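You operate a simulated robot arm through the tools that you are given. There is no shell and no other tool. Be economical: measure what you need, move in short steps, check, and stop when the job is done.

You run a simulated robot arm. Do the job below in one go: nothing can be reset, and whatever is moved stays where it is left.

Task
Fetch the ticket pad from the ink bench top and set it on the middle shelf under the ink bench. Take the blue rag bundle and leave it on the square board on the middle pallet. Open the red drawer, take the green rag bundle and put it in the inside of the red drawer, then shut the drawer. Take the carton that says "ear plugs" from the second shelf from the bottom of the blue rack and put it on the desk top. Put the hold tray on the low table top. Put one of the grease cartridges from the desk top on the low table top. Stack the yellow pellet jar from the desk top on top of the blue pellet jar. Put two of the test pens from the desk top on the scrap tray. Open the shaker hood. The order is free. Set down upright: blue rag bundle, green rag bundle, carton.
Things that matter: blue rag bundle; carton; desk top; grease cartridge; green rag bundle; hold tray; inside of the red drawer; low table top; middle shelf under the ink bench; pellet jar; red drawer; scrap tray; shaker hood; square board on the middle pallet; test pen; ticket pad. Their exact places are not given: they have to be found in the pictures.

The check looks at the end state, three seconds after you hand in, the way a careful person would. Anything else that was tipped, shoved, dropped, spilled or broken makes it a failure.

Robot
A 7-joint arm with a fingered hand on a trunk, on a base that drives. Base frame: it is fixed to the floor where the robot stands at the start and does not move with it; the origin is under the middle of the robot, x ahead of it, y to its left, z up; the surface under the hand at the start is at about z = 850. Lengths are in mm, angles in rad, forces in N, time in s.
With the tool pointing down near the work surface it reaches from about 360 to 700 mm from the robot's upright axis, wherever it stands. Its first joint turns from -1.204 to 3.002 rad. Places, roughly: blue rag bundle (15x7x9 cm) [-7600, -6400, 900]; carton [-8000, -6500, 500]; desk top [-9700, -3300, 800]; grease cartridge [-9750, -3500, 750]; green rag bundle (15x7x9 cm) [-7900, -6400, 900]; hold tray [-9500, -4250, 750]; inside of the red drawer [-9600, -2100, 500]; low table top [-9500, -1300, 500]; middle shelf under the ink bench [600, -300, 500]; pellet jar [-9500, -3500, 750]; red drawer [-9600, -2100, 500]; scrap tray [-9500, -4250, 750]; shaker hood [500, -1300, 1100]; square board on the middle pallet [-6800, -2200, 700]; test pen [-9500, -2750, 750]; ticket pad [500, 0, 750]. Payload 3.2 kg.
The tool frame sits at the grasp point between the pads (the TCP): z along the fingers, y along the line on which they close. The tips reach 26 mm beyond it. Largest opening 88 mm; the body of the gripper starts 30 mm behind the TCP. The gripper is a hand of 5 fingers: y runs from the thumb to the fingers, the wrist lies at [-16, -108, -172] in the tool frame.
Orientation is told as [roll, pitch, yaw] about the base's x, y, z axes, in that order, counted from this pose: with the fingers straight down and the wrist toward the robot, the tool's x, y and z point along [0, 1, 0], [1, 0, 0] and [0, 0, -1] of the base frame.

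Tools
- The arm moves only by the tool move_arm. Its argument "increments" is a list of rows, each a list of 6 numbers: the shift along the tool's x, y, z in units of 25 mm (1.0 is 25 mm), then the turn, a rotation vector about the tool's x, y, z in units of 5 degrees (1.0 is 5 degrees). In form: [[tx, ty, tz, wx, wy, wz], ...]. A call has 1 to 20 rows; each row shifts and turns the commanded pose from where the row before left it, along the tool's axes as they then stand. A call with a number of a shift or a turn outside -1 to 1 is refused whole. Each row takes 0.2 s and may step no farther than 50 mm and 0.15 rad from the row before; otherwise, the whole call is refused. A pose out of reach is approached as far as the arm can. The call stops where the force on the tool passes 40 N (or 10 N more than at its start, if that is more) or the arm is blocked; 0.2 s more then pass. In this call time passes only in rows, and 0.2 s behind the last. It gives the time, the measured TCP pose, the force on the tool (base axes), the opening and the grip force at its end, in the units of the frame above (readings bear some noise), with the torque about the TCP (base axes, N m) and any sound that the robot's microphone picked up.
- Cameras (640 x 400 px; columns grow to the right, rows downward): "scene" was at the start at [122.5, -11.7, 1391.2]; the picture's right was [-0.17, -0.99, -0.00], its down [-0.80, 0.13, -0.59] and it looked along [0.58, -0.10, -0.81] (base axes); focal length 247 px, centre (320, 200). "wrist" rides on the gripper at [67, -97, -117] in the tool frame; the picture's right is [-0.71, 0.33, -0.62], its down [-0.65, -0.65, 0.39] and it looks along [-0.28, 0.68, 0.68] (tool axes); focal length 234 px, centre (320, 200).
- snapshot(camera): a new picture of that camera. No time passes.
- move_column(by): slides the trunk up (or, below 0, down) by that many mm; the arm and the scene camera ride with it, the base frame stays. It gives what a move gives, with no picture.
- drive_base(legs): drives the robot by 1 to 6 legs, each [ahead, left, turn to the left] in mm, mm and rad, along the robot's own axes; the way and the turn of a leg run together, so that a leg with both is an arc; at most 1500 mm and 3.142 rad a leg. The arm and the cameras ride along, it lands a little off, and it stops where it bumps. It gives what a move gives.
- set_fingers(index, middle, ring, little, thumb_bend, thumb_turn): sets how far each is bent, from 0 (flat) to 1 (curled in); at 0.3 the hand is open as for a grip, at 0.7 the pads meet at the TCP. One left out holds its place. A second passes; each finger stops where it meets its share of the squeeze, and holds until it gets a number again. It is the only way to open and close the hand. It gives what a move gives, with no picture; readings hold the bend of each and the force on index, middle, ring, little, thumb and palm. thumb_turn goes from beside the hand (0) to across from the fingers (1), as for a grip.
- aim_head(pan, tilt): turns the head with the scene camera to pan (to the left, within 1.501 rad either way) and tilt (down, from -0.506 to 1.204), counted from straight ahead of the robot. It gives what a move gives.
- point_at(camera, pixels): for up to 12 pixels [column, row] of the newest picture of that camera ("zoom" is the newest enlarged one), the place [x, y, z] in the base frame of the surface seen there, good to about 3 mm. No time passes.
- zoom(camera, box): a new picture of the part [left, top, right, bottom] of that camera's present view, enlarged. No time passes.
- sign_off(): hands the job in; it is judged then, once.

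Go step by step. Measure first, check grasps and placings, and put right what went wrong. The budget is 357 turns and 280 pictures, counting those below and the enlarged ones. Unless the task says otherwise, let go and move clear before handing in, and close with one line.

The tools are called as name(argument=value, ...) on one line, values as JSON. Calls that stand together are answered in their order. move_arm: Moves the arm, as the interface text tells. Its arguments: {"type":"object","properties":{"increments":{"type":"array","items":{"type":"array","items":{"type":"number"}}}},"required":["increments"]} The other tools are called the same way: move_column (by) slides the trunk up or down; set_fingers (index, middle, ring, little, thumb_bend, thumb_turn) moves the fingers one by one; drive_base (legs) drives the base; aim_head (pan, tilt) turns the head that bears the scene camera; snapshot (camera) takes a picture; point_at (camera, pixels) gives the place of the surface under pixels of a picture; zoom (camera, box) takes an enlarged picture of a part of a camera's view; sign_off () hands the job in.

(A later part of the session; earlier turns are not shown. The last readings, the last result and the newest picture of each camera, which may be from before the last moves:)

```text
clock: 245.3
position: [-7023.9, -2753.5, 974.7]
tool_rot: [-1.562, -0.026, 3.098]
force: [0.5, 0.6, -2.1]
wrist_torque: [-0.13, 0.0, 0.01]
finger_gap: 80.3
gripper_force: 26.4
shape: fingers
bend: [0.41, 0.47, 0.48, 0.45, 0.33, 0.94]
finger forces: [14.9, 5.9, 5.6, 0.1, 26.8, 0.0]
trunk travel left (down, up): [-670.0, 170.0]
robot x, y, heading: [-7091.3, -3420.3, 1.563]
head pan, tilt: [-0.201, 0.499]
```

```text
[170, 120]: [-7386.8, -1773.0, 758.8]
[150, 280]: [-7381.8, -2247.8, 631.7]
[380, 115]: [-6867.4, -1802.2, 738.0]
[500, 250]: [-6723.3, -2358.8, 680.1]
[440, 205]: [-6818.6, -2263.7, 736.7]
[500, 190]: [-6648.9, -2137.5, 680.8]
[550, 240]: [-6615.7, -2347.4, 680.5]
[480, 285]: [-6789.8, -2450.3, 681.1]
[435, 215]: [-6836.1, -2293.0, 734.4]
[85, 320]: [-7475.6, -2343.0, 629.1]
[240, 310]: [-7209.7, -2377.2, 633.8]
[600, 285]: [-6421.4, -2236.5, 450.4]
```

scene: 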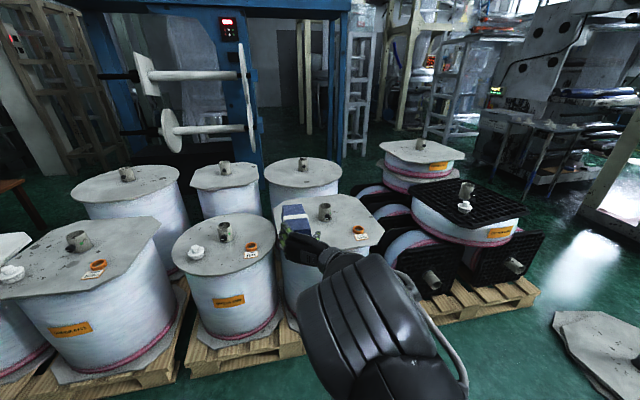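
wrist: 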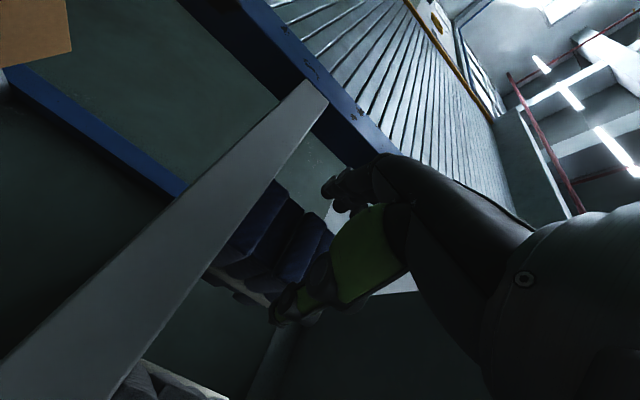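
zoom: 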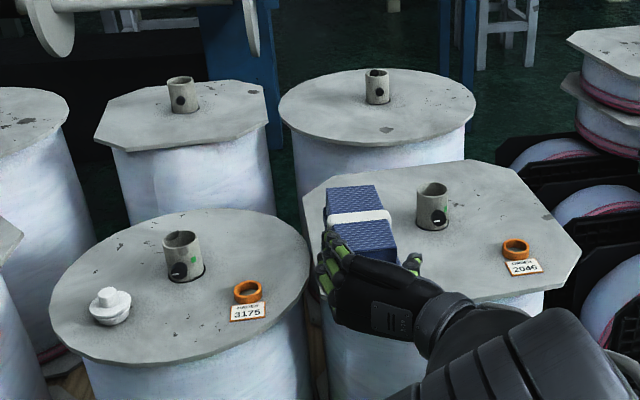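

The square board (z≈681) is front-right: core tube at (−6820,−2270), tag at right. I'll find its left and front edges for a spot left of the tube.

point_at(camera="zoom", pixels=[[306, 200], [312, 185], [470, 165], [310, 240], [325, 300], [460, 295], [560, 280], [575, 250], [400, 175], [420, 190], [515, 258], [540, 285]])

```text
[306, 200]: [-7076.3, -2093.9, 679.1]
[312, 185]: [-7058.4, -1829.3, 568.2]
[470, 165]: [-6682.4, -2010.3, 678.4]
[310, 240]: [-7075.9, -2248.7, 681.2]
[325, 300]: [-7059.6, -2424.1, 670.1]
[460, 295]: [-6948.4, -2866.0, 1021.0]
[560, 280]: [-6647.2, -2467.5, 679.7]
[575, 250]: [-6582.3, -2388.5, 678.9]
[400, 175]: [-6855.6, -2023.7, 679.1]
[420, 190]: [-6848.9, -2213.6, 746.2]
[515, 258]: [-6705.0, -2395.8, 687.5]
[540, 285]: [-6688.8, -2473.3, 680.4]
```

Board spans x −7078…−6570, y ≈ −2520…−2010. I'll set the bundle at x≈−6950, y −2430…−2280, clear of the tube. Drive over and lower partly.

drive_base(legs=[[344, -74, 0]])

move_column(by=-190)

aim_head(pan=-0.2, tilt=0.8)

snapshot(camera="scene")

zoom(camera="scene", box=[200, 100, 440, 250])

```text
clock: 247.6
position: [-6947.4, -2408.7, 974.1]
tool_rot: [-1.562, -0.026, 3.098]
force: [0.7, 0.3, -2.2]
wrist_torque: [-0.07, 0.0, 0.05]
finger_gap: 80.2
gripper_force: 26.1
shape: fingers
bend: [0.41, 0.47, 0.48, 0.45, 0.33, 0.94]
finger forces: [14.9, 5.9, 5.7, 0.1, 26.8, 0.1]
trunk travel left (down, up): [-670.0, 170.0]
robot x, y, heading: [-7017.9, -3072.6, 1.56]
head pan, tilt: [-0.201, 0.499]
```

```text
clock: 249.7
position: [-6948.1, -2412.0, 789.7]
tool_rot: [-1.572, -0.028, 3.098]
force: [0.7, -3.4, 13.6]
wrist_torque: [0.2, 0.3, 0.01]
finger_gap: 80.4
gripper_force: 26.1
shape: fingers
bend: [0.41, 0.48, 0.49, 0.45, 0.33, 0.95]
finger forces: [14.1, 5.8, 6.0, 0.1, 26.8, 0.0]
trunk travel left (down, up): [-480.0, 360.0]
robot x, y, heading: [-7012.8, -3068.6, 1.561]
head pan, tilt: [-0.201, 0.499]
```

```text
clock: 250.5
position: [-6948.5, -2412.9, 787.6]
tool_rot: [-1.568, -0.026, 3.097]
force: [0.4, -4.0, 16.3]
wrist_torque: [0.2, 0.33, 0.11]
finger_gap: 80.2
gripper_force: 27.2
shape: fingers
bend: [0.41, 0.48, 0.49, 0.45, 0.33, 0.95]
finger forces: [13.9, 5.8, 5.9, 0.0, 26.8, 0.0]
trunk travel left (down, up): [-480.0, 360.0]
robot x, y, heading: [-7013.6, -3071.7, 1.559]
head pan, tilt: [-0.201, 0.799]
```

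```text
191 pictures are left
```

scene: 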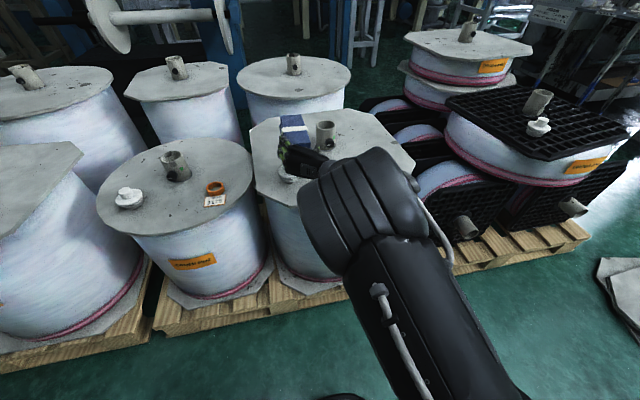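

```text
2.67 times, centred on (320, 175) of scene
```

zoom: 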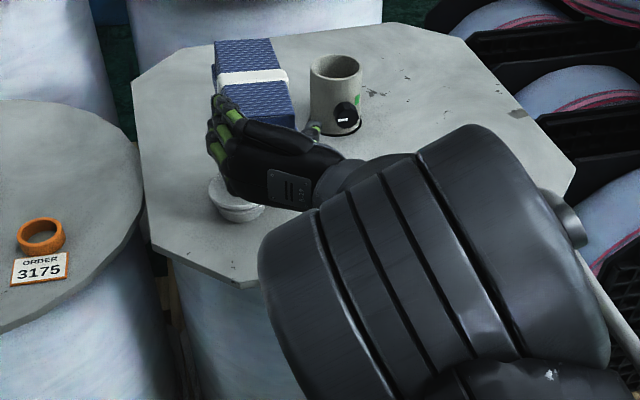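

Contact (16 N): a white cap sits on the board under my hand, zoom (237,200). I'll raise right away.

move_column(by=100)

drive_base(legs=[[-350, 0, 0]])

aim_head(pan=0, tilt=0.6)

snapshot(camera="scene")

zoom(camera="scene", box=[240, 90, 480, 240])

```text
clock: 251.8
position: [-6947.0, -2410.5, 883.8]
tool_rot: [-1.561, -0.026, 3.098]
force: [-0.1, 0.0, -1.9]
wrist_torque: [-0.08, 0.02, 0.0]
finger_gap: 80.0
gripper_force: 26.1
shape: fingers
bend: [0.41, 0.48, 0.49, 0.45, 0.33, 0.94]
finger forces: [14.6, 5.7, 5.6, 0.1, 26.8, 0.0]
trunk travel left (down, up): [-580.0, 260.0]
robot x, y, heading: [-7015.1, -3074.4, 1.559]
head pan, tilt: [-0.201, 0.799]
```

```text
clock: 254.1
position: [-6948.5, -2762.4, 885.7]
tool_rot: [-1.562, -0.025, 3.096]
force: [-0.3, 0.1, -1.8]
wrist_torque: [-0.05, -0.02, 0.02]
finger_gap: 80.5
gripper_force: 26.0
shape: fingers
bend: [0.41, 0.48, 0.49, 0.45, 0.33, 0.94]
finger forces: [14.5, 5.7, 5.6, 0.0, 26.8, 0.0]
trunk travel left (down, up): [-580.0, 260.0]
robot x, y, heading: [-7018.5, -3419.7, 1.561]
head pan, tilt: [-0.201, 0.799]
```

```text
clock: 254.8
position: [-6948.5, -2761.8, 883.7]
tool_rot: [-1.561, -0.026, 3.093]
force: [0.4, -0.4, -1.7]
wrist_torque: [-0.1, 0.01, 0.01]
finger_gap: 80.2
gripper_force: 26.3
shape: fingers
bend: [0.41, 0.48, 0.49, 0.45, 0.33, 0.94]
finger forces: [14.5, 5.7, 5.6, 0.0, 26.8, 0.0]
trunk travel left (down, up): [-580.0, 260.0]
robot x, y, heading: [-7021.4, -3424.5, 1.555]
head pan, tilt: [0.0, 0.6]
```

```text
189 pictures are left
```

scene: 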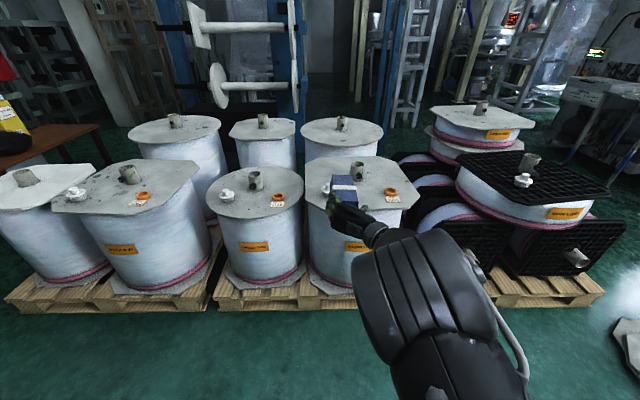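

```text
2.67 times, centred on (360, 165) of scene
```

zoom: 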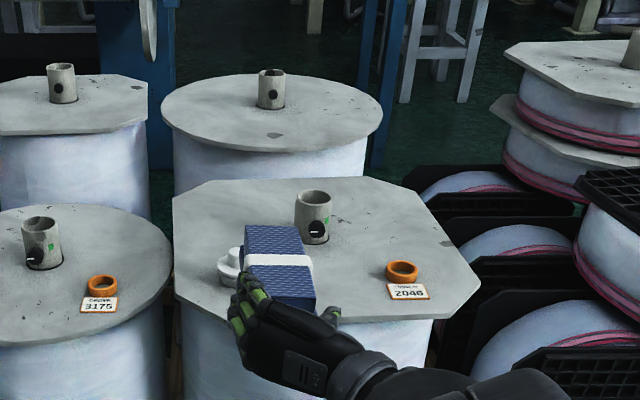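

The cap is still upright at zoom (232,262). I'll measure cap, ring, tag, tube and the board's front edge to choose a spot in front of the tube.

point_at(camera="zoom", pixels=[[228, 250], [228, 268], [240, 255], [225, 280], [235, 290], [314, 240], [316, 195], [388, 275], [392, 298], [418, 275], [375, 322], [350, 312]])

```text
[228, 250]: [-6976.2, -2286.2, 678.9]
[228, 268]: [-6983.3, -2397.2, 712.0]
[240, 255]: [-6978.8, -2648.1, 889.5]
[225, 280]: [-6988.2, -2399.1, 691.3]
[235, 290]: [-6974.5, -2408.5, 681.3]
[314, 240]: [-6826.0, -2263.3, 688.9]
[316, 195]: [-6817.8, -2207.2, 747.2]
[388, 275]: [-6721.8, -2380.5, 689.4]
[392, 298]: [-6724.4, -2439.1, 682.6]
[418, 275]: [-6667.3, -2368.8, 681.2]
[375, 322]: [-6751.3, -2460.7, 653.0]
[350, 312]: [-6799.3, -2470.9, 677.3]
```

Free spot in front of the tube: x −6932…−6725, y −2475…−2270. Target TCP (−6830, −2430).

drive_base(legs=[[0, -118, 0], [332, 0, 0]])

move_column(by=-90)

aim_head(pan=-0.2, tilt=0.8)

zoom(camera="scene", box=[200, 80, 440, 230])

snapshot(camera="wrist")

```text
clock: 257.9
position: [-6823.6, -2429.1, 883.7]
tool_rot: [-1.562, -0.026, 3.092]
force: [0.0, 0.2, -1.4]
wrist_torque: [-0.12, 0.01, 0.02]
finger_gap: 80.2
gripper_force: 26.5
shape: fingers
bend: [0.41, 0.48, 0.49, 0.45, 0.33, 0.94]
finger forces: [14.7, 5.7, 5.6, 0.0, 26.7, 0.0]
trunk travel left (down, up): [-580.0, 260.0]
robot x, y, heading: [-6896.1, -3091.5, 1.56]
head pan, tilt: [0.0, 0.6]
```

```text
clock: 259.1
position: [-6823.2, -2428.5, 793.2]
tool_rot: [-1.563, -0.027, 3.09]
force: [-0.3, 0.6, -0.5]
wrist_torque: [-0.08, 0.01, 0.0]
finger_gap: 80.4
gripper_force: 26.5
shape: fingers
bend: [0.41, 0.48, 0.49, 0.45, 0.33, 0.94]
finger forces: [14.7, 5.7, 5.6, 0.1, 26.7, 0.1]
trunk travel left (down, up): [-490.0, 350.0]
robot x, y, heading: [-6896.7, -3087.3, 1.56]
head pan, tilt: [0.0, 0.6]
```

```text
clock: 259.9
position: [-6823.4, -2427.9, 796.1]
tool_rot: [-1.561, -0.026, 3.091]
force: [-0.1, -0.2, -1.5]
wrist_torque: [-0.12, 0.01, -0.03]
finger_gap: 80.2
gripper_force: 26.8
shape: fingers
bend: [0.41, 0.48, 0.49, 0.45, 0.33, 0.94]
finger forces: [14.6, 5.6, 5.5, 0.0, 26.7, 0.1]
trunk travel left (down, up): [-490.0, 350.0]
robot x, y, heading: [-6894.2, -3085.6, 1.555]
head pan, tilt: [-0.201, 0.799]
```

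```text
2.67 times, centred on (320, 155) of scene
```

zoom: 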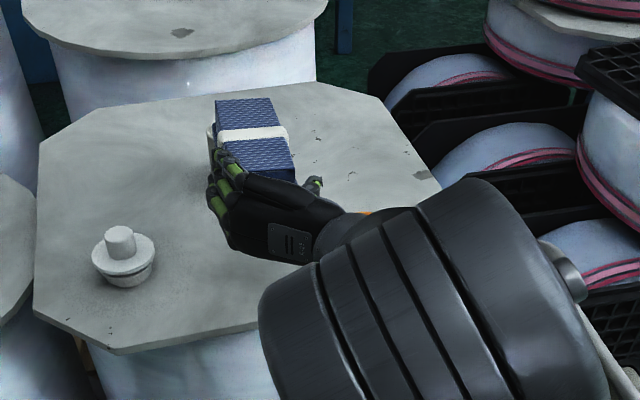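

```text
186 pictures are left
```

wrist: 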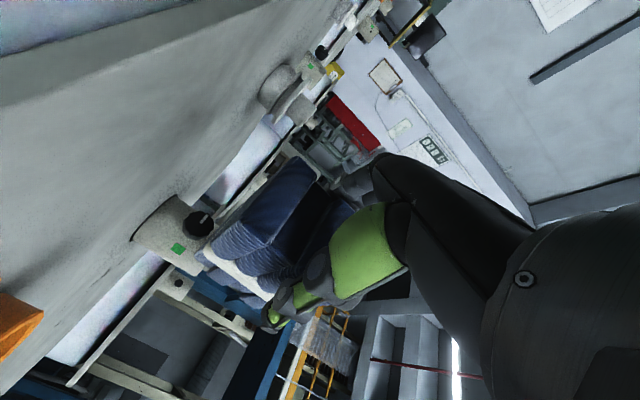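

Cap is upright and well clear. I'll verify the bundle's far end versus the tube before lowering.

point_at(camera="zoom", pixels=[[220, 102], [268, 100], [245, 102], [285, 165], [122, 250], [210, 150], [212, 140]])

point_at(camera="wrist", pixels=[[300, 160], [215, 245], [260, 190], [180, 210], [195, 225], [330, 185]])

```text
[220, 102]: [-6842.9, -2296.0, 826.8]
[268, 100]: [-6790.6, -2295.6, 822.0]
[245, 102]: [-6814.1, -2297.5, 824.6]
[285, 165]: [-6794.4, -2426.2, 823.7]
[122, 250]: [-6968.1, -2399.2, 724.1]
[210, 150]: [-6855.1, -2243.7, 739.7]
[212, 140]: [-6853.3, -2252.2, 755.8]
```

```text
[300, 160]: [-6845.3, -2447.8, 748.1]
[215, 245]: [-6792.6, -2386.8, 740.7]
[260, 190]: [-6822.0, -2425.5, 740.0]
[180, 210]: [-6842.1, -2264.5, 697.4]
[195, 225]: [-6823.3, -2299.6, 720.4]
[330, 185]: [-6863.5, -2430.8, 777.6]
```

A black screw on the tube sticks out to y≈−2300 (wrist (195,225)), so I shift the bundle back 14 mm before lowering.

move_arm(increments=[[0, 0.3, -0.56, 0, 0, 0], [0.8, 0, 0, 0, 0, 0], [0.8, 0, 0, 0, 0, 0], [0.5, 0, 0, 0, 0, 0]])

zoom(camera="scene", box=[200, 80, 440, 230])

snapshot(camera="wrist")

```text
clock: 260.9
position: [-6833.6, -2442.9, 742.4]
tool_rot: [-1.561, -0.026, 3.092]
force: [-0.2, 0.0, -1.5]
wrist_torque: [-0.08, 0.02, -0.01]
finger_gap: 80.3
gripper_force: 26.6
shape: fingers
bend: [0.41, 0.48, 0.49, 0.45, 0.33, 0.94]
finger forces: [14.5, 5.6, 5.5, 0.1, 26.6, 0.0]
trunk travel left (down, up): [-490.0, 350.0]
robot x, y, heading: [-6897.5, -3092.3, 1.558]
head pan, tilt: [-0.201, 0.799]
```

```text
2.67 times, centred on (320, 155) of scene
```

zoom: 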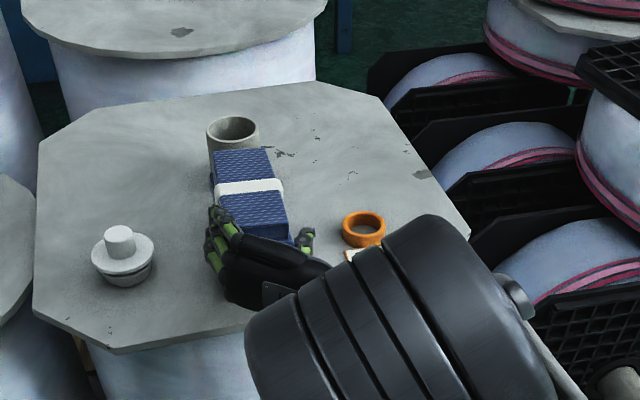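

```text
184 pictures are left
```

wrist: 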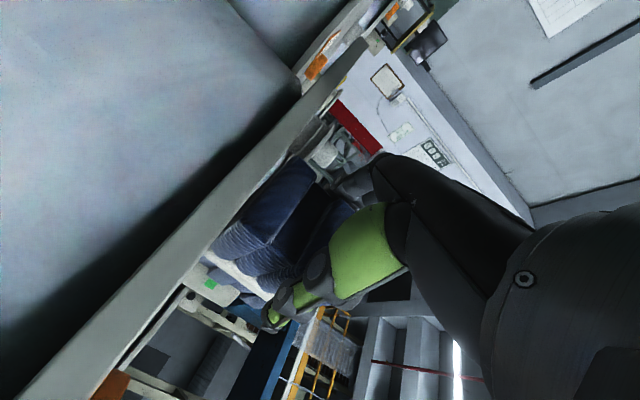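

Just about 5 mm above the board with no contact. Lower in small steps until touch.

move_arm(increments=[[0.12, 0, 0, 0, 0, 0], [0.1, 0, 0, 0, 0, 0]])

```text
clock: 261.5
position: [-6833.4, -2442.8, 736.1]
tool_rot: [-1.564, -0.026, 3.092]
force: [-0.2, 0.1, 0.1]
wrist_torque: [-0.12, -0.03, -0.04]
finger_gap: 80.4
gripper_force: 26.2
shape: fingers
bend: [0.41, 0.48, 0.49, 0.45, 0.33, 0.94]
finger forces: [14.4, 5.8, 5.8, 0.0, 26.5, 0.0]
trunk travel left (down, up): [-490.0, 350.0]
robot x, y, heading: [-6895.6, -3086.3, 1.555]
head pan, tilt: [-0.201, 0.799]
```

move_arm(increments=[[0.08, 0, 0, 0, 0, 0]])

set_fingers(index=0.3, middle=0.3, ring=0.3, little=0.3, thumb_bend=0.25)

zoom(camera="scene", box=[200, 80, 440, 230])

```text
clock: 261.9
position: [-6833.8, -2442.1, 736.6]
tool_rot: [-1.567, -0.026, 3.094]
force: [-1.8, 0.6, 2.7]
wrist_torque: [-0.14, -0.1, -0.01]
finger_gap: 80.1
gripper_force: 27.0
shape: fingers
bend: [0.41, 0.48, 0.48, 0.45, 0.33, 0.95]
finger forces: [14.1, 6.0, 7.1, 0.1, 26.7, 0.1]
trunk travel left (down, up): [-490.0, 350.0]
robot x, y, heading: [-6895.3, -3089.9, 1.56]
head pan, tilt: [-0.201, 0.799]
```

```text
clock: 262.9
position: [-6833.9, -2442.9, 734.6]
tool_rot: [-1.561, -0.027, 3.09]
force: [-0.3, -0.4, 0.4]
wrist_torque: [-0.02, 0.0, -0.02]
finger_gap: 91.3
gripper_force: 0.0
shape: fingers
bend: [0.3, 0.3, 0.3, 0.3, 0.25, 0.97]
finger forces: [0.0, 0.0, 0.1, 0.1, 0.0, 0.0]
trunk travel left (down, up): [-490.0, 350.0]
robot x, y, heading: [-6894.9, -3090.4, 1.555]
head pan, tilt: [-0.201, 0.799]
```

```text
2.67 times, centred on (320, 155) of scene
```

zoom: 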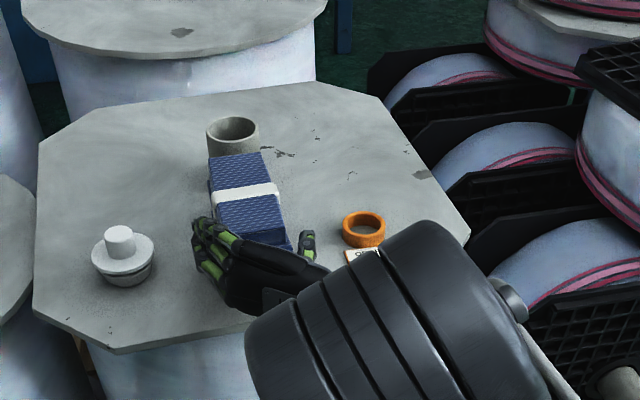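

Released with nothing touching. Back straight out and check.

drive_base(legs=[[-400, 0, 0]])

move_column(by=200)

aim_head(pan=0, tilt=0.6)

zoom(camera="scene", box=[200, 90, 440, 240])

```text
clock: 265.3
position: [-6839.6, -2838.5, 735.8]
tool_rot: [-1.563, -0.027, 3.092]
force: [0.0, 0.3, 0.5]
wrist_torque: [-0.04, -0.02, -0.03]
finger_gap: 91.4
gripper_force: 0.0
shape: fingers
bend: [0.3, 0.3, 0.3, 0.3, 0.25, 0.97]
finger forces: [0.0, 0.0, 0.0, 0.0, 0.1, 0.0]
trunk travel left (down, up): [-490.0, 350.0]
robot x, y, heading: [-6901.7, -3486.3, 1.556]
head pan, tilt: [-0.201, 0.799]
```

```text
clock: 267.5
position: [-6838.9, -2839.2, 935.1]
tool_rot: [-1.563, -0.027, 3.093]
force: [-0.9, -0.3, -0.2]
wrist_torque: [0.03, 0.04, 0.0]
finger_gap: 91.3
gripper_force: 0.0
shape: fingers
bend: [0.3, 0.3, 0.3, 0.3, 0.25, 0.97]
finger forces: [0.0, 0.0, 0.1, 0.1, 0.0, 0.0]
trunk travel left (down, up): [-690.0, 150.0]
robot x, y, heading: [-6901.7, -3484.6, 1.562]
head pan, tilt: [-0.201, 0.799]
```

```text
clock: 268.2
position: [-6837.9, -2837.6, 934.0]
tool_rot: [-1.563, -0.025, 3.09]
force: [-0.2, -0.8, 0.5]
wrist_torque: [-0.03, 0.0, 0.0]
finger_gap: 91.3
gripper_force: 0.0
shape: fingers
bend: [0.3, 0.3, 0.3, 0.3, 0.25, 0.97]
finger forces: [0.0, 0.1, 0.1, 0.1, 0.0, 0.0]
trunk travel left (down, up): [-690.0, 150.0]
robot x, y, heading: [-6899.9, -3486.8, 1.556]
head pan, tilt: [0.0, 0.6]
```

```text
2.67 times, centred on (320, 165) of scene
```

zoom: 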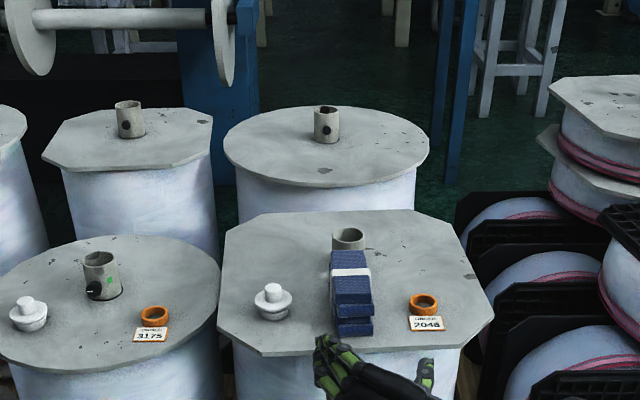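

The blue bundle stands upright on the square board. Now I restore the tool-down pose and head for the desk (turn to face −x).

move_arm(increments=[[0, 0, 0, 0, 0, 1], [0, 0, 0, 0, 0, 1], [0, 0, 0, 0, 0, 1], [0, 0, 0, 0, 0, 1], [0, 0, 0, 0, 0, 1], [0, 0, 0, 0, 0, 1], [0, 0, 0, 0, 0, 1], [0, 0, 0, 0, 0, 1], [0, 0, 0, 0, 0, 1], [0, 0, 0, 0, 0, 1], [0, 0, 0, 0, 0, 1], [0, 0, 0, 0, 0, 1], [0, 0, 0, 0, 0, 1], [0, 0, 0, 0, 0, 1], [0, 0, 0, 0, 0, 1], [0, 0, 0, 0, 0, 1], [0, 0, 0, 0, 0, 1], [0, 0, 0, 0, 0, 1]])

move_arm(increments=[[0, 0, 0, 1, 0, 0], [0, 0, 0, 1, 0, 0], [0, 0, 0, 1, 0, 0], [0, 0, 0, 1, 0, 0], [0, 0, 0, 1, 0, 0], [0, 0, 0, 1, 0, 0], [0, 0, 0, 1, 0, 0], [0, 0, 0, 1, 0, 0], [0, 0, 0, 1, 0, 0], [0, 0, 0, 1, 0, 0], [0, 0, 0, 1, 0, 0], [0, 0, 0, 1, 0, 0], [0, 0, 0, 1, 0, 0], [0, 0, 0, 1, 0, 0], [0, 0, 0, 1, 0, 0], [0, 0, 0, 1, 0, 0], [0, 0, 0, 1, 0, 0], [0, 0, 0, 1, 0, 0]])

drive_base(legs=[[0, 0, 1.58], [1300, 0, 0]])

aim_head(pan=0, tilt=0.35)

snapshot(camera="scene")

```text
clock: 272.0
position: [-6838.8, -2839.6, 934.2]
tool_rot: [1.28, -1.541, 0.24]
force: [-0.2, -1.3, 0.5]
wrist_torque: [0.01, 0.02, -0.01]
finger_gap: 91.4
gripper_force: 0.2
shape: fingers
bend: [0.3, 0.3, 0.3, 0.3, 0.25, 0.97]
finger forces: [0.0, 0.0, 0.1, 0.0, 0.0, 0.1]
trunk travel left (down, up): [-690.0, 150.0]
robot x, y, heading: [-6901.0, -3484.4, 1.557]
head pan, tilt: [0.0, 0.6]
```

```text
clock: 275.8
position: [-6834.2, -2838.0, 934.1]
tool_rot: [0.032, 0.011, 1.511]
force: [-0.2, -0.7, -0.4]
wrist_torque: [-0.01, 0.01, 0.02]
finger_gap: 91.4
gripper_force: 0.0
shape: fingers
bend: [0.3, 0.3, 0.3, 0.3, 0.25, 0.97]
finger forces: [0.0, 0.0, 0.0, 0.0, 0.0, 0.0]
trunk travel left (down, up): [-690.0, 150.0]
robot x, y, heading: [-6899.9, -3486.7, 1.563]
head pan, tilt: [0.0, 0.6]
```

```text
clock: 278.8
position: [-7433.9, -3110.2, 934.8]
tool_rot: [0.036, 0.01, 2.565]
force: [-0.2, -1.0, -1.2]
wrist_torque: [-0.02, 0.02, 0.02]
finger_gap: 91.2
gripper_force: 0.0
shape: fingers
bend: [0.3, 0.3, 0.3, 0.3, 0.25, 0.97]
finger forces: [0.0, 0.1, 0.1, 0.0, 0.1, 0.0]
trunk travel left (down, up): [-690.0, 150.0]
robot x, y, heading: [-6903.5, -3487.0, 2.611]
head pan, tilt: [0.0, 0.6]
stopped in leg 1: the robot was blocked; the commanded pose is now the measured one
```

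```text
clock: 279.6
position: [-7433.1, -3111.2, 936.4]
tool_rot: [0.035, 0.01, 2.565]
force: [-0.7, 0.3, -0.3]
wrist_torque: [-0.02, 0.05, -0.01]
finger_gap: 91.3
gripper_force: 0.1
shape: fingers
bend: [0.3, 0.3, 0.3, 0.3, 0.25, 0.97]
finger forces: [0.0, 0.1, 0.0, 0.0, 0.0, 0.0]
trunk travel left (down, up): [-690.0, 150.0]
robot x, y, heading: [-6903.1, -3488.0, 2.61]
head pan, tilt: [0.0, 0.351]
```

```text
181 pictures are left
```

scene: 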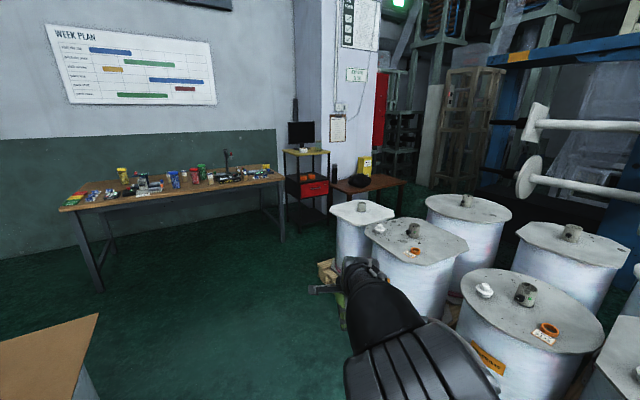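

The turn was blocked, probably my rear corner against the board pallet. I'll look that way before moving off.

aim_head(pan=1.4, tilt=0.9)

snapshot(camera="scene")

```text
clock: 281.1
position: [-7433.6, -3110.9, 935.9]
tool_rot: [0.034, 0.009, 2.565]
force: [-0.2, 0.2, 0.4]
wrist_torque: [0.03, -0.03, 0.03]
finger_gap: 91.3
gripper_force: 0.1
shape: fingers
bend: [0.3, 0.3, 0.3, 0.3, 0.25, 0.97]
finger forces: [0.1, 0.0, 0.0, 0.0, 0.0, 0.1]
trunk travel left (down, up): [-690.0, 150.0]
robot x, y, heading: [-6904.3, -3492.4, 2.612]
head pan, tilt: [1.4, 0.901]
```

```text
180 pictures are left
```

scene: 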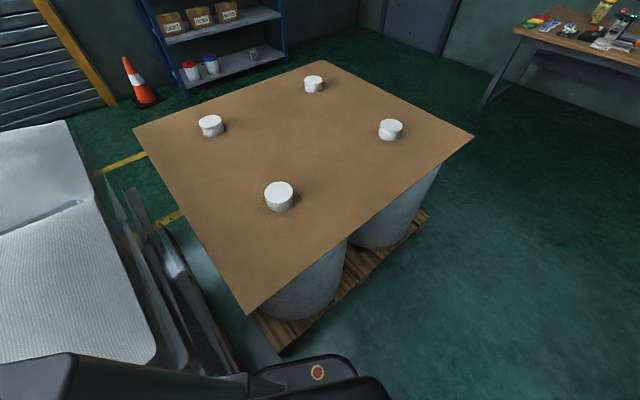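

The base rests against the pallet corner; nothing is displaced. I'll slide away to the right, finish the turn and drive to the desk.

drive_base(legs=[[60, -180, 0], [0, 0, 0.53], [900, 0, 0]])

aim_head(pan=0.1, tilt=0.4)

snapshot(camera="scene")

```text
clock: 288.5
position: [-8403.2, -3250.3, 935.7]
tool_rot: [0.037, 0.008, 3.097]
force: [0.2, 0.1, -0.4]
wrist_torque: [0.01, 0.0, 0.03]
finger_gap: 91.3
gripper_force: 0.0
shape: fingers
bend: [0.3, 0.3, 0.3, 0.3, 0.25, 0.97]
finger forces: [0.0, 0.0, 0.0, 0.0, 0.1, 0.0]
trunk travel left (down, up): [-690.0, 150.0]
robot x, y, heading: [-7760.0, -3307.7, -3.133]
head pan, tilt: [1.4, 0.901]
```

```text
clock: 289.9
position: [-8403.2, -3250.9, 937.7]
tool_rot: [0.035, 0.007, 3.098]
force: [0.4, 0.2, -0.4]
wrist_torque: [0.04, 0.0, -0.01]
finger_gap: 91.4
gripper_force: 0.0
shape: fingers
bend: [0.3, 0.3, 0.3, 0.3, 0.25, 0.97]
finger forces: [0.0, 0.0, 0.1, 0.0, 0.0, 0.0]
trunk travel left (down, up): [-690.0, 150.0]
robot x, y, heading: [-7755.1, -3306.5, -3.14]
head pan, tilt: [0.099, 0.4]
```

```text
179 pictures are left
```

scene: 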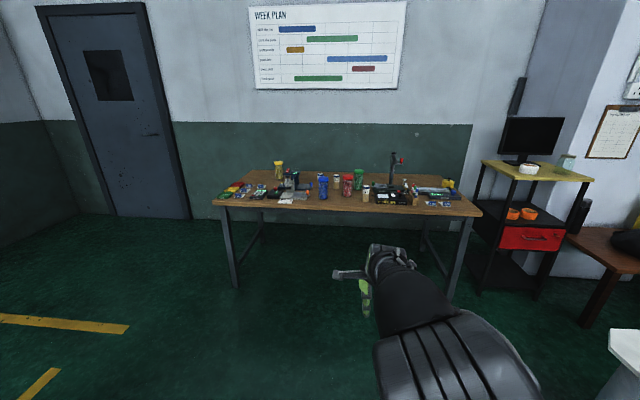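

The desk is ahead, and the cart with the red drawer at (530,238) with the low table right of it. I'll move closer and zoom.

drive_base(legs=[[500, 0, 0]])

aim_head(pan=0.0, tilt=0.5)

zoom(camera="scene", box=[120, 100, 360, 250])

zoom(camera="scene", box=[340, 100, 580, 250])

```text
clock: 292.9
position: [-8907.5, -3250.3, 936.4]
tool_rot: [0.034, 0.009, 3.098]
force: [0.8, 0.5, -0.1]
wrist_torque: [0.02, 0.0, 0.03]
finger_gap: 91.7
gripper_force: 0.0
shape: fingers
bend: [0.3, 0.3, 0.3, 0.3, 0.25, 0.97]
finger forces: [0.0, 0.1, 0.0, 0.0, 0.0, 0.1]
trunk travel left (down, up): [-690.0, 150.0]
robot x, y, heading: [-8255.8, -3306.3, -3.136]
head pan, tilt: [0.099, 0.4]
```

```text
clock: 293.6
position: [-8907.4, -3250.1, 936.2]
tool_rot: [0.035, 0.01, 3.094]
force: [-0.1, -0.3, -0.2]
wrist_torque: [0.0, 0.0, -0.03]
finger_gap: 91.3
gripper_force: 0.0
shape: fingers
bend: [0.3, 0.3, 0.3, 0.3, 0.25, 0.97]
finger forces: [0.0, 0.0, 0.0, 0.1, 0.0, 0.1]
trunk travel left (down, up): [-690.0, 150.0]
robot x, y, heading: [-8259.7, -3304.5, -3.141]
head pan, tilt: [0.0, 0.499]
```

```text
2.67 times, centred on (240, 175) of scene
```

zoom: 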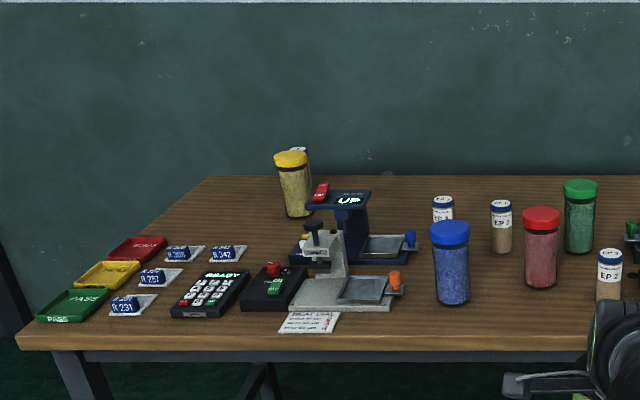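

```text
2.67 times, centred on (460, 175) of scene
```

zoom: 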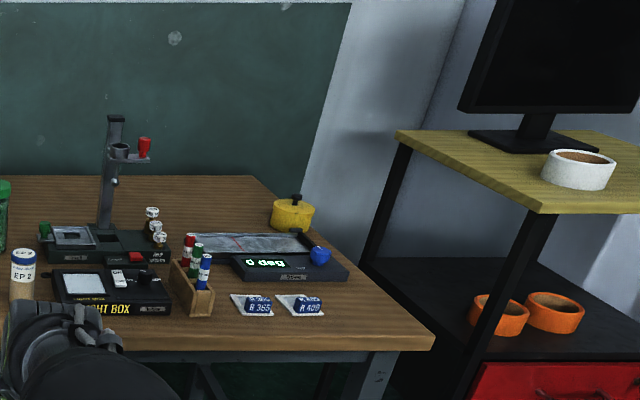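

I see trays (SCRAP red, HOLD yellow, PASS green), jars (yellow, blue, red, green), EP cartridges and the pen holder. Measure the right part first, then the left.

point_at(camera="zoom", pixels=[[205, 258], [197, 248], [188, 240], [204, 285], [195, 300], [175, 265], [22, 250], [22, 285], [430, 350], [250, 345], [300, 300], [500, 370]])

zoom(camera="scene", box=[125, 140, 245, 240])

point_at(camera="zoom", pixels=[[80, 270], [115, 355], [265, 295], [130, 190], [150, 215], [210, 240], [320, 235], [425, 110], [425, 190], [390, 310], [60, 340], [180, 280]])

```text
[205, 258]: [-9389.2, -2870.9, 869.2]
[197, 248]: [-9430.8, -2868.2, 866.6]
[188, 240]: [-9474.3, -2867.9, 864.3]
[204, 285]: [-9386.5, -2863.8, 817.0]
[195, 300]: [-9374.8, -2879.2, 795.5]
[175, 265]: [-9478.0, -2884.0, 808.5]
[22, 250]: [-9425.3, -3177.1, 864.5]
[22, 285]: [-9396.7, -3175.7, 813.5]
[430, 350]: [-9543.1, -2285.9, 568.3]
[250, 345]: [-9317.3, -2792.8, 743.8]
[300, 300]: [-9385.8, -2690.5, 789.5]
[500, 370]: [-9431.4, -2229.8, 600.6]
```

```text
4.00 times, centred on (185, 190) of scene
```

zoom: 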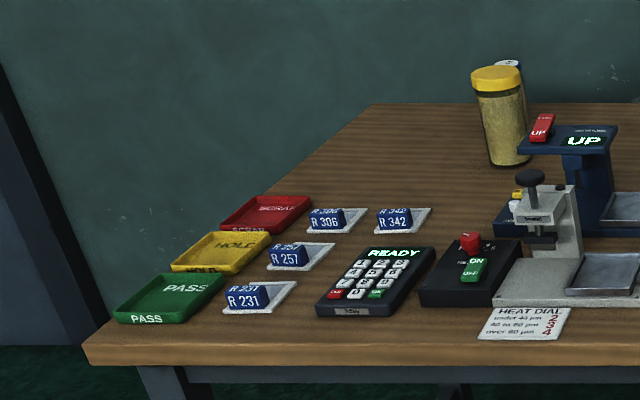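

```text
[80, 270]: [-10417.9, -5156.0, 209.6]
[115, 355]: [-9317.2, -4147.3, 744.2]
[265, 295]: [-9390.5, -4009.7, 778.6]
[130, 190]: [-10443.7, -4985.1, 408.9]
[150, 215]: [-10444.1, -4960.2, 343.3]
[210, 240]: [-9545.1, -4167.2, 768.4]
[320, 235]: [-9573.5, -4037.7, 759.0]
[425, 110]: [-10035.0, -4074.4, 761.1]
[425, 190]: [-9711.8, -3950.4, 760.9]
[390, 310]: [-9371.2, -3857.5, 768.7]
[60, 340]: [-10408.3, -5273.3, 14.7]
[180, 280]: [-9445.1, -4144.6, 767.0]
```

Desk top z≈760, front edge x≈−9317. Pens (blue, green, red) are in a row along x at y≈−2870, tops z≈867. I'll yaw the hand 90° (fingers left, thumb right) so the neighbours stay clear, and line up at the pens.

move_arm(increments=[[0, 0, 0, 0.3, 0.2, -0.9], [0, 0, 0, 0, 0, -1], [0, 0, 0, 0, 0, -1], [0, 0, 0, 0, 0, -1], [0, 0, 0, 0, 0, -1], [0, 0, 0, 0, 0, -1], [0, 0, 0, 0, 0, -1], [0, 0, 0, 0, 0, -1], [0, 0, 0, 0, 0, -1], [0, 0, 0, 0, 0, -1], [0, 0, 0, 0, 0, -1], [0, 0, 0, 0, 0, -1], [0, 0, 0, 0, 0, -1], [0, 0, 0, 0, 0, -1], [0, 0, 0, 0, 0, -1], [0, 0, 0, 0, 0, -1], [0, 0, 0, 0, 0, -1], [0, 0, 0, 0, 0, -1]])

drive_base(legs=[[0, -380, 0]])

move_column(by=60)

snapshot(camera="scene")

```text
clock: 297.4
position: [-8859.4, -3263.7, 938.4]
tool_rot: [0.034, -0.051, -1.624]
force: [0.0, -0.6, 0.9]
wrist_torque: [-0.02, -0.02, 0.0]
finger_gap: 91.2
gripper_force: 0.0
shape: fingers
bend: [0.3, 0.3, 0.3, 0.3, 0.25, 0.97]
finger forces: [0.0, 0.1, 0.0, 0.0, 0.0, 0.0]
out of reach, approached as far as the arm can: row 14, 15, 16, 17, 18
trunk travel left (down, up): [-690.0, 150.0]
robot x, y, heading: [-8259.3, -3305.2, -3.137]
head pan, tilt: [0.0, 0.499]
```

```text
clock: 299.8
position: [-8860.9, -2880.5, 938.6]
tool_rot: [0.035, -0.049, -1.626]
force: [-0.3, 0.2, -0.7]
wrist_torque: [-0.03, 0.01, 0.02]
finger_gap: 91.3
gripper_force: 0.1
shape: fingers
bend: [0.3, 0.3, 0.3, 0.3, 0.25, 0.97]
finger forces: [0.0, 0.1, 0.0, 0.0, 0.1, 0.1]
trunk travel left (down, up): [-690.0, 150.0]
robot x, y, heading: [-8257.6, -2924.5, -3.141]
head pan, tilt: [0.0, 0.499]
```

```text
clock: 300.8
position: [-8862.5, -2881.9, 998.0]
tool_rot: [0.035, -0.052, -1.626]
force: [-0.1, -0.5, 0.1]
wrist_torque: [-0.04, 0.02, 0.02]
finger_gap: 91.2
gripper_force: 0.0
shape: fingers
bend: [0.3, 0.3, 0.3, 0.3, 0.25, 0.97]
finger forces: [0.0, 0.0, 0.1, 0.0, 0.1, 0.0]
trunk travel left (down, up): [-750.0, 90.0]
robot x, y, heading: [-8258.2, -2920.0, -3.14]
head pan, tilt: [0.0, 0.499]
```

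```text
175 pictures are left
```

scene: 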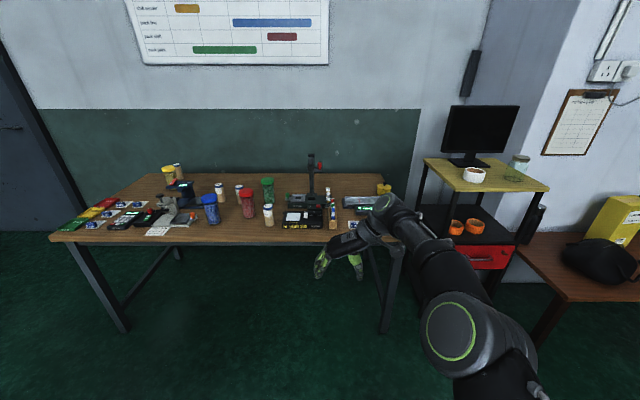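

The hand is yawed ~88°. Raise a little more and drive over the red (rear) pen.

move_column(by=60)

drive_base(legs=[[560, -11, 0]])

aim_head(pan=0.0, tilt=0.8)

snapshot(camera="scene")

snapshot(camera="wrist")

```text
clock: 301.8
position: [-8863.4, -2883.3, 1057.4]
tool_rot: [0.036, -0.051, -1.625]
force: [-0.1, 0.3, 0.2]
wrist_torque: [0.0, 0.0, -0.03]
finger_gap: 91.6
gripper_force: 0.1
shape: fingers
bend: [0.3, 0.3, 0.3, 0.3, 0.25, 0.97]
finger forces: [0.1, 0.1, 0.0, 0.1, 0.1, 0.1]
trunk travel left (down, up): [-810.0, 30.0]
robot x, y, heading: [-8258.5, -2923.5, -3.138]
head pan, tilt: [0.0, 0.499]
```

```text
clock: 305.0
position: [-9420.3, -2872.5, 1057.2]
tool_rot: [0.035, -0.051, -1.623]
force: [0.3, 0.0, -0.1]
wrist_torque: [0.0, 0.0, -0.03]
finger_gap: 91.4
gripper_force: 0.0
shape: fingers
bend: [0.3, 0.3, 0.3, 0.3, 0.25, 0.97]
finger forces: [0.1, 0.0, 0.0, 0.1, 0.0, 0.0]
trunk travel left (down, up): [-810.0, 30.0]
robot x, y, heading: [-8818.1, -2918.6, -3.138]
head pan, tilt: [0.0, 0.499]
```

```text
clock: 305.8
position: [-9420.3, -2874.3, 1058.6]
tool_rot: [0.036, -0.052, -1.623]
force: [0.0, 0.3, 0.1]
wrist_torque: [0.03, -0.01, 0.01]
finger_gap: 91.3
gripper_force: 0.1
shape: fingers
bend: [0.3, 0.3, 0.3, 0.3, 0.25, 0.97]
finger forces: [0.0, 0.0, 0.1, 0.1, 0.0, 0.0]
trunk travel left (down, up): [-810.0, 30.0]
robot x, y, heading: [-8818.9, -2915.6, -3.137]
head pan, tilt: [0.0, 0.799]
```

```text
174 pictures are left
```

scene: 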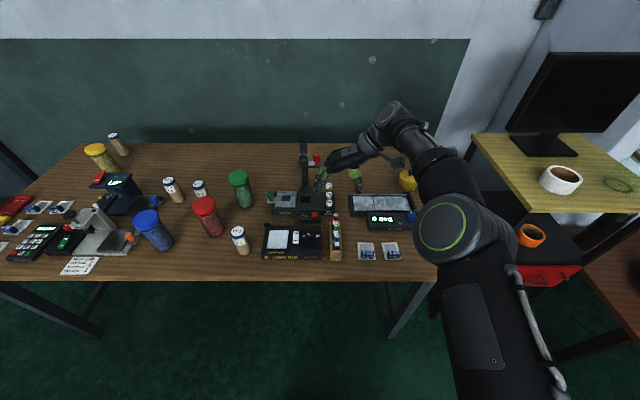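

```text
173 pictures are left
```

wrist: 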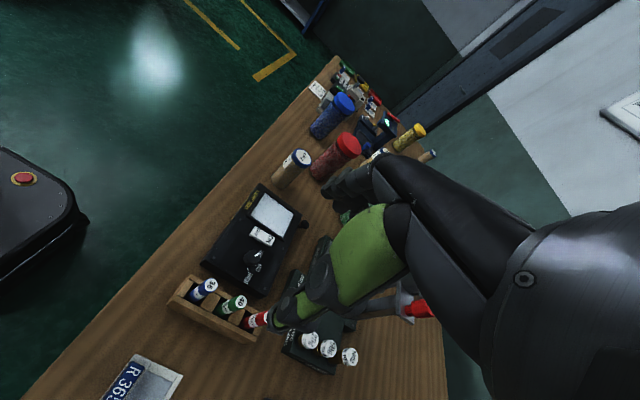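

The stand with a red handle at scene (317,160) is close to the hand. Measure it and the pens precisely.

zoom(camera="scene", box=[250, 120, 430, 270])

point_at(camera="zoom", pixels=[[235, 142], [190, 90], [225, 150], [308, 345], [306, 385], [306, 420], [275, 260], [285, 225], [350, 210], [240, 300], [300, 360], [320, 360]])

point_at(camera="wrist", pixels=[[208, 285], [240, 302], [262, 318], [415, 305], [310, 338], [280, 312], [345, 210], [265, 325]])

```text
2.67 times, centred on (340, 195) of scene
```

zoom: 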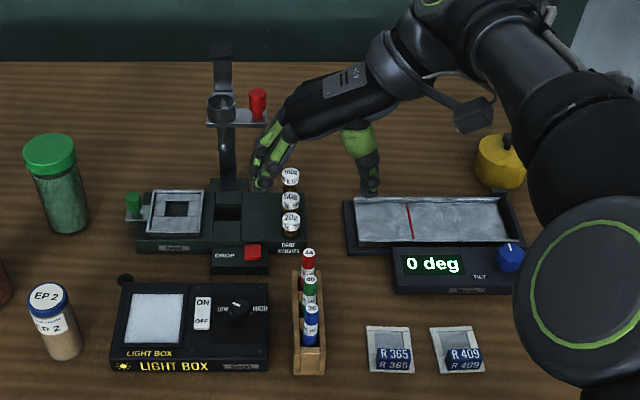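

```text
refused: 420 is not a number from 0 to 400
```

```text
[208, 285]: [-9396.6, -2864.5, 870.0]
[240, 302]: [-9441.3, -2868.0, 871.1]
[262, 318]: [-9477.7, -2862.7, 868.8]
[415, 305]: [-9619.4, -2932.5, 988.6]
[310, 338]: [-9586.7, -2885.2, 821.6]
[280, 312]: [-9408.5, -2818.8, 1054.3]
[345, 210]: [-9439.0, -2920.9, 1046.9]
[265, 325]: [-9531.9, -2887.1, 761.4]
```

Pens: blue (−9397,−2865), green (−9441,−2867), red (−9478,−2863), tops 870. Drop weights are near red, so I take blue and green. Level the tool, part-close, and move above blue.

set_fingers(index=0.45, middle=0.48, ring=0.48, little=0.2, thumb_bend=0.48)

move_arm(increments=[[0.5, -0.2, 0, 0.6, -0.4, 0], [0.54, -0.16, 0, 0, 0, 0], [0, 0, 1, 0, 0, 0], [0, 0, 1, 0, 0, 0], [0, 0, 1, 0, 0, 0], [0, 0, 1, 0, 0, 0]])

snapshot(camera="wrist")

zoom(camera="scene", box=[250, 150, 410, 270])

```text
clock: 306.8
position: [-9420.8, -2873.7, 1056.7]
tool_rot: [0.035, -0.052, -1.626]
force: [0.7, -0.3, -0.4]
wrist_torque: [-0.02, -0.07, -0.01]
finger_gap: 53.5
gripper_force: 0.1
shape: fingers
bend: [0.45, 0.48, 0.48, 0.2, 0.48, 0.97]
finger forces: [0.1, 0.0, 0.0, 0.0, 0.1, 0.0]
trunk travel left (down, up): [-810.0, 30.0]
robot x, y, heading: [-8820.1, -2912.9, -3.138]
head pan, tilt: [0.0, 0.799]
```

```text
clock: 308.2
position: [-9395.7, -2865.3, 957.4]
tool_rot: [-0.001, -0.001, -1.624]
force: [0.6, 1.2, -0.2]
wrist_torque: [-0.04, -0.02, 0.02]
finger_gap: 53.5
gripper_force: 0.0
shape: fingers
bend: [0.45, 0.48, 0.48, 0.2, 0.48, 0.97]
finger forces: [0.0, 0.1, 0.0, 0.0, 0.0, 0.0]
trunk travel left (down, up): [-810.0, 30.0]
robot x, y, heading: [-8821.6, -2918.0, -3.14]
head pan, tilt: [0.0, 0.799]
```

```text
171 pictures are left
```

wrist: 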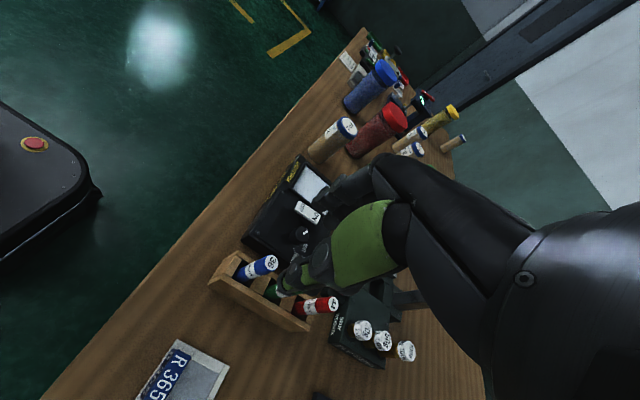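

```text
3.33 times, centred on (330, 210) of scene
```

zoom: 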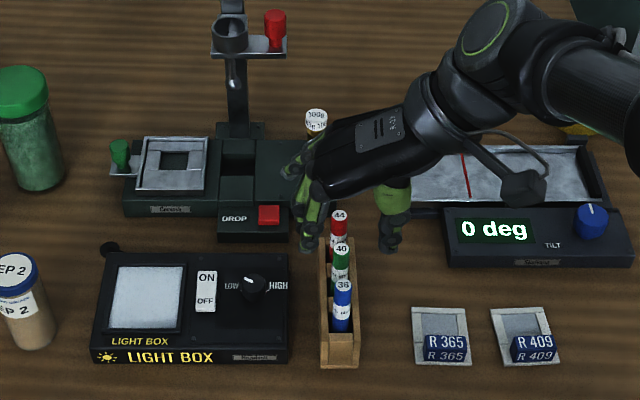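

Check fingertip positions relative to the blue pen.

point_at(camera="zoom", pixels=[[390, 245], [391, 230], [308, 240], [310, 225], [325, 215], [343, 287], [341, 250], [338, 215]])

point_at(camera="wrist", pixels=[[283, 290], [290, 275], [305, 265], [335, 200], [345, 190], [318, 215], [272, 262]])

```text
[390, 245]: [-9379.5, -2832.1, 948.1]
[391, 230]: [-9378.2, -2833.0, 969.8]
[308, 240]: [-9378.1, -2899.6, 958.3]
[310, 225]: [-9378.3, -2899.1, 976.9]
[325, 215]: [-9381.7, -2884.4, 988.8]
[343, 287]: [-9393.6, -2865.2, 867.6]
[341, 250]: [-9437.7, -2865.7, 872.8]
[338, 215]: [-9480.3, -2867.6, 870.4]
```

```text
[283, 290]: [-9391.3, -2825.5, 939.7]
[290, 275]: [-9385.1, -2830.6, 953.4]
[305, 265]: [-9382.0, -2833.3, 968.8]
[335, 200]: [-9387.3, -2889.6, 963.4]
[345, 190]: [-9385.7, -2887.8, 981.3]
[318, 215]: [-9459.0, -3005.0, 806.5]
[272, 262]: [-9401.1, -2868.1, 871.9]
```

Index and thumb are opposed at tool x≈+8, so I'll use those two, keep the others back, shift 9 mm and descend.

set_fingers(index=0.46, middle=0.35, ring=0.2, little=0.15, thumb_bend=0.48)

move_arm(increments=[[-0.36, 0, 0, 0, 0, 0], [0, 0, 1, 0, 0, 0], [0, 0, 1, 0, 0, 0], [0, 0, 1, 0, 0, 0], [0, 0, 0.7, 0, 0, 0]])

zoom(camera="scene", box=[270, 170, 390, 260])

snapshot(camera="wrist")

```text
clock: 309.2
position: [-9394.6, -2865.6, 957.9]
tool_rot: [0.002, 0.002, -1.622]
force: [-0.1, -0.2, -0.5]
wrist_torque: [0.01, 0.03, 0.01]
finger_gap: 52.4
gripper_force: 0.0
shape: fingers
bend: [0.46, 0.35, 0.2, 0.15, 0.48, 0.97]
finger forces: [0.0, 0.0, 0.0, 0.0, 0.1, 0.0]
trunk travel left (down, up): [-810.0, 30.0]
robot x, y, heading: [-8819.7, -2919.1, -3.136]
head pan, tilt: [0.0, 0.799]
```

```text
clock: 310.4
position: [-9403.4, -2864.2, 866.6]
tool_rot: [0.0, 0.002, -1.623]
force: [-0.3, -0.2, 0.4]
wrist_torque: [0.0, -0.02, 0.02]
finger_gap: 52.3
gripper_force: 0.1
shape: fingers
bend: [0.46, 0.35, 0.2, 0.15, 0.48, 0.97]
finger forces: [0.1, 0.0, 0.0, 0.0, 0.0, 0.0]
trunk travel left (down, up): [-810.0, 30.0]
robot x, y, heading: [-8823.6, -2915.1, -3.139]
head pan, tilt: [0.0, 0.799]
```

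```text
4.44 times, centred on (330, 215) of scene
```

zoom: 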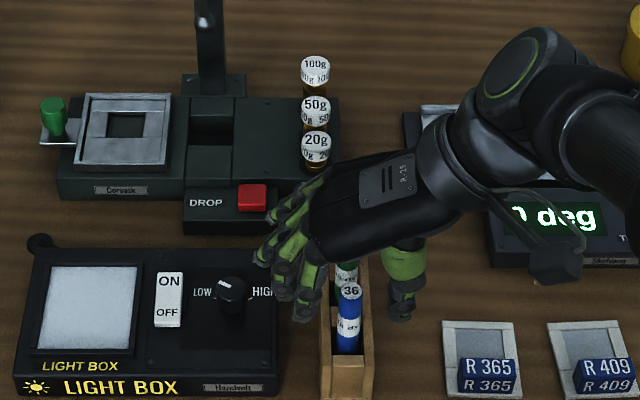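

```text
168 pictures are left
```

wrist: 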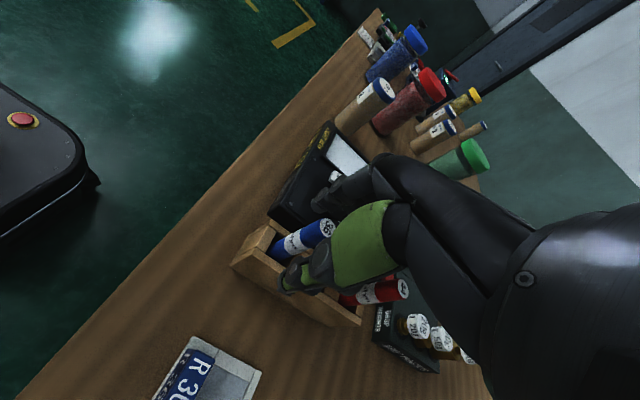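

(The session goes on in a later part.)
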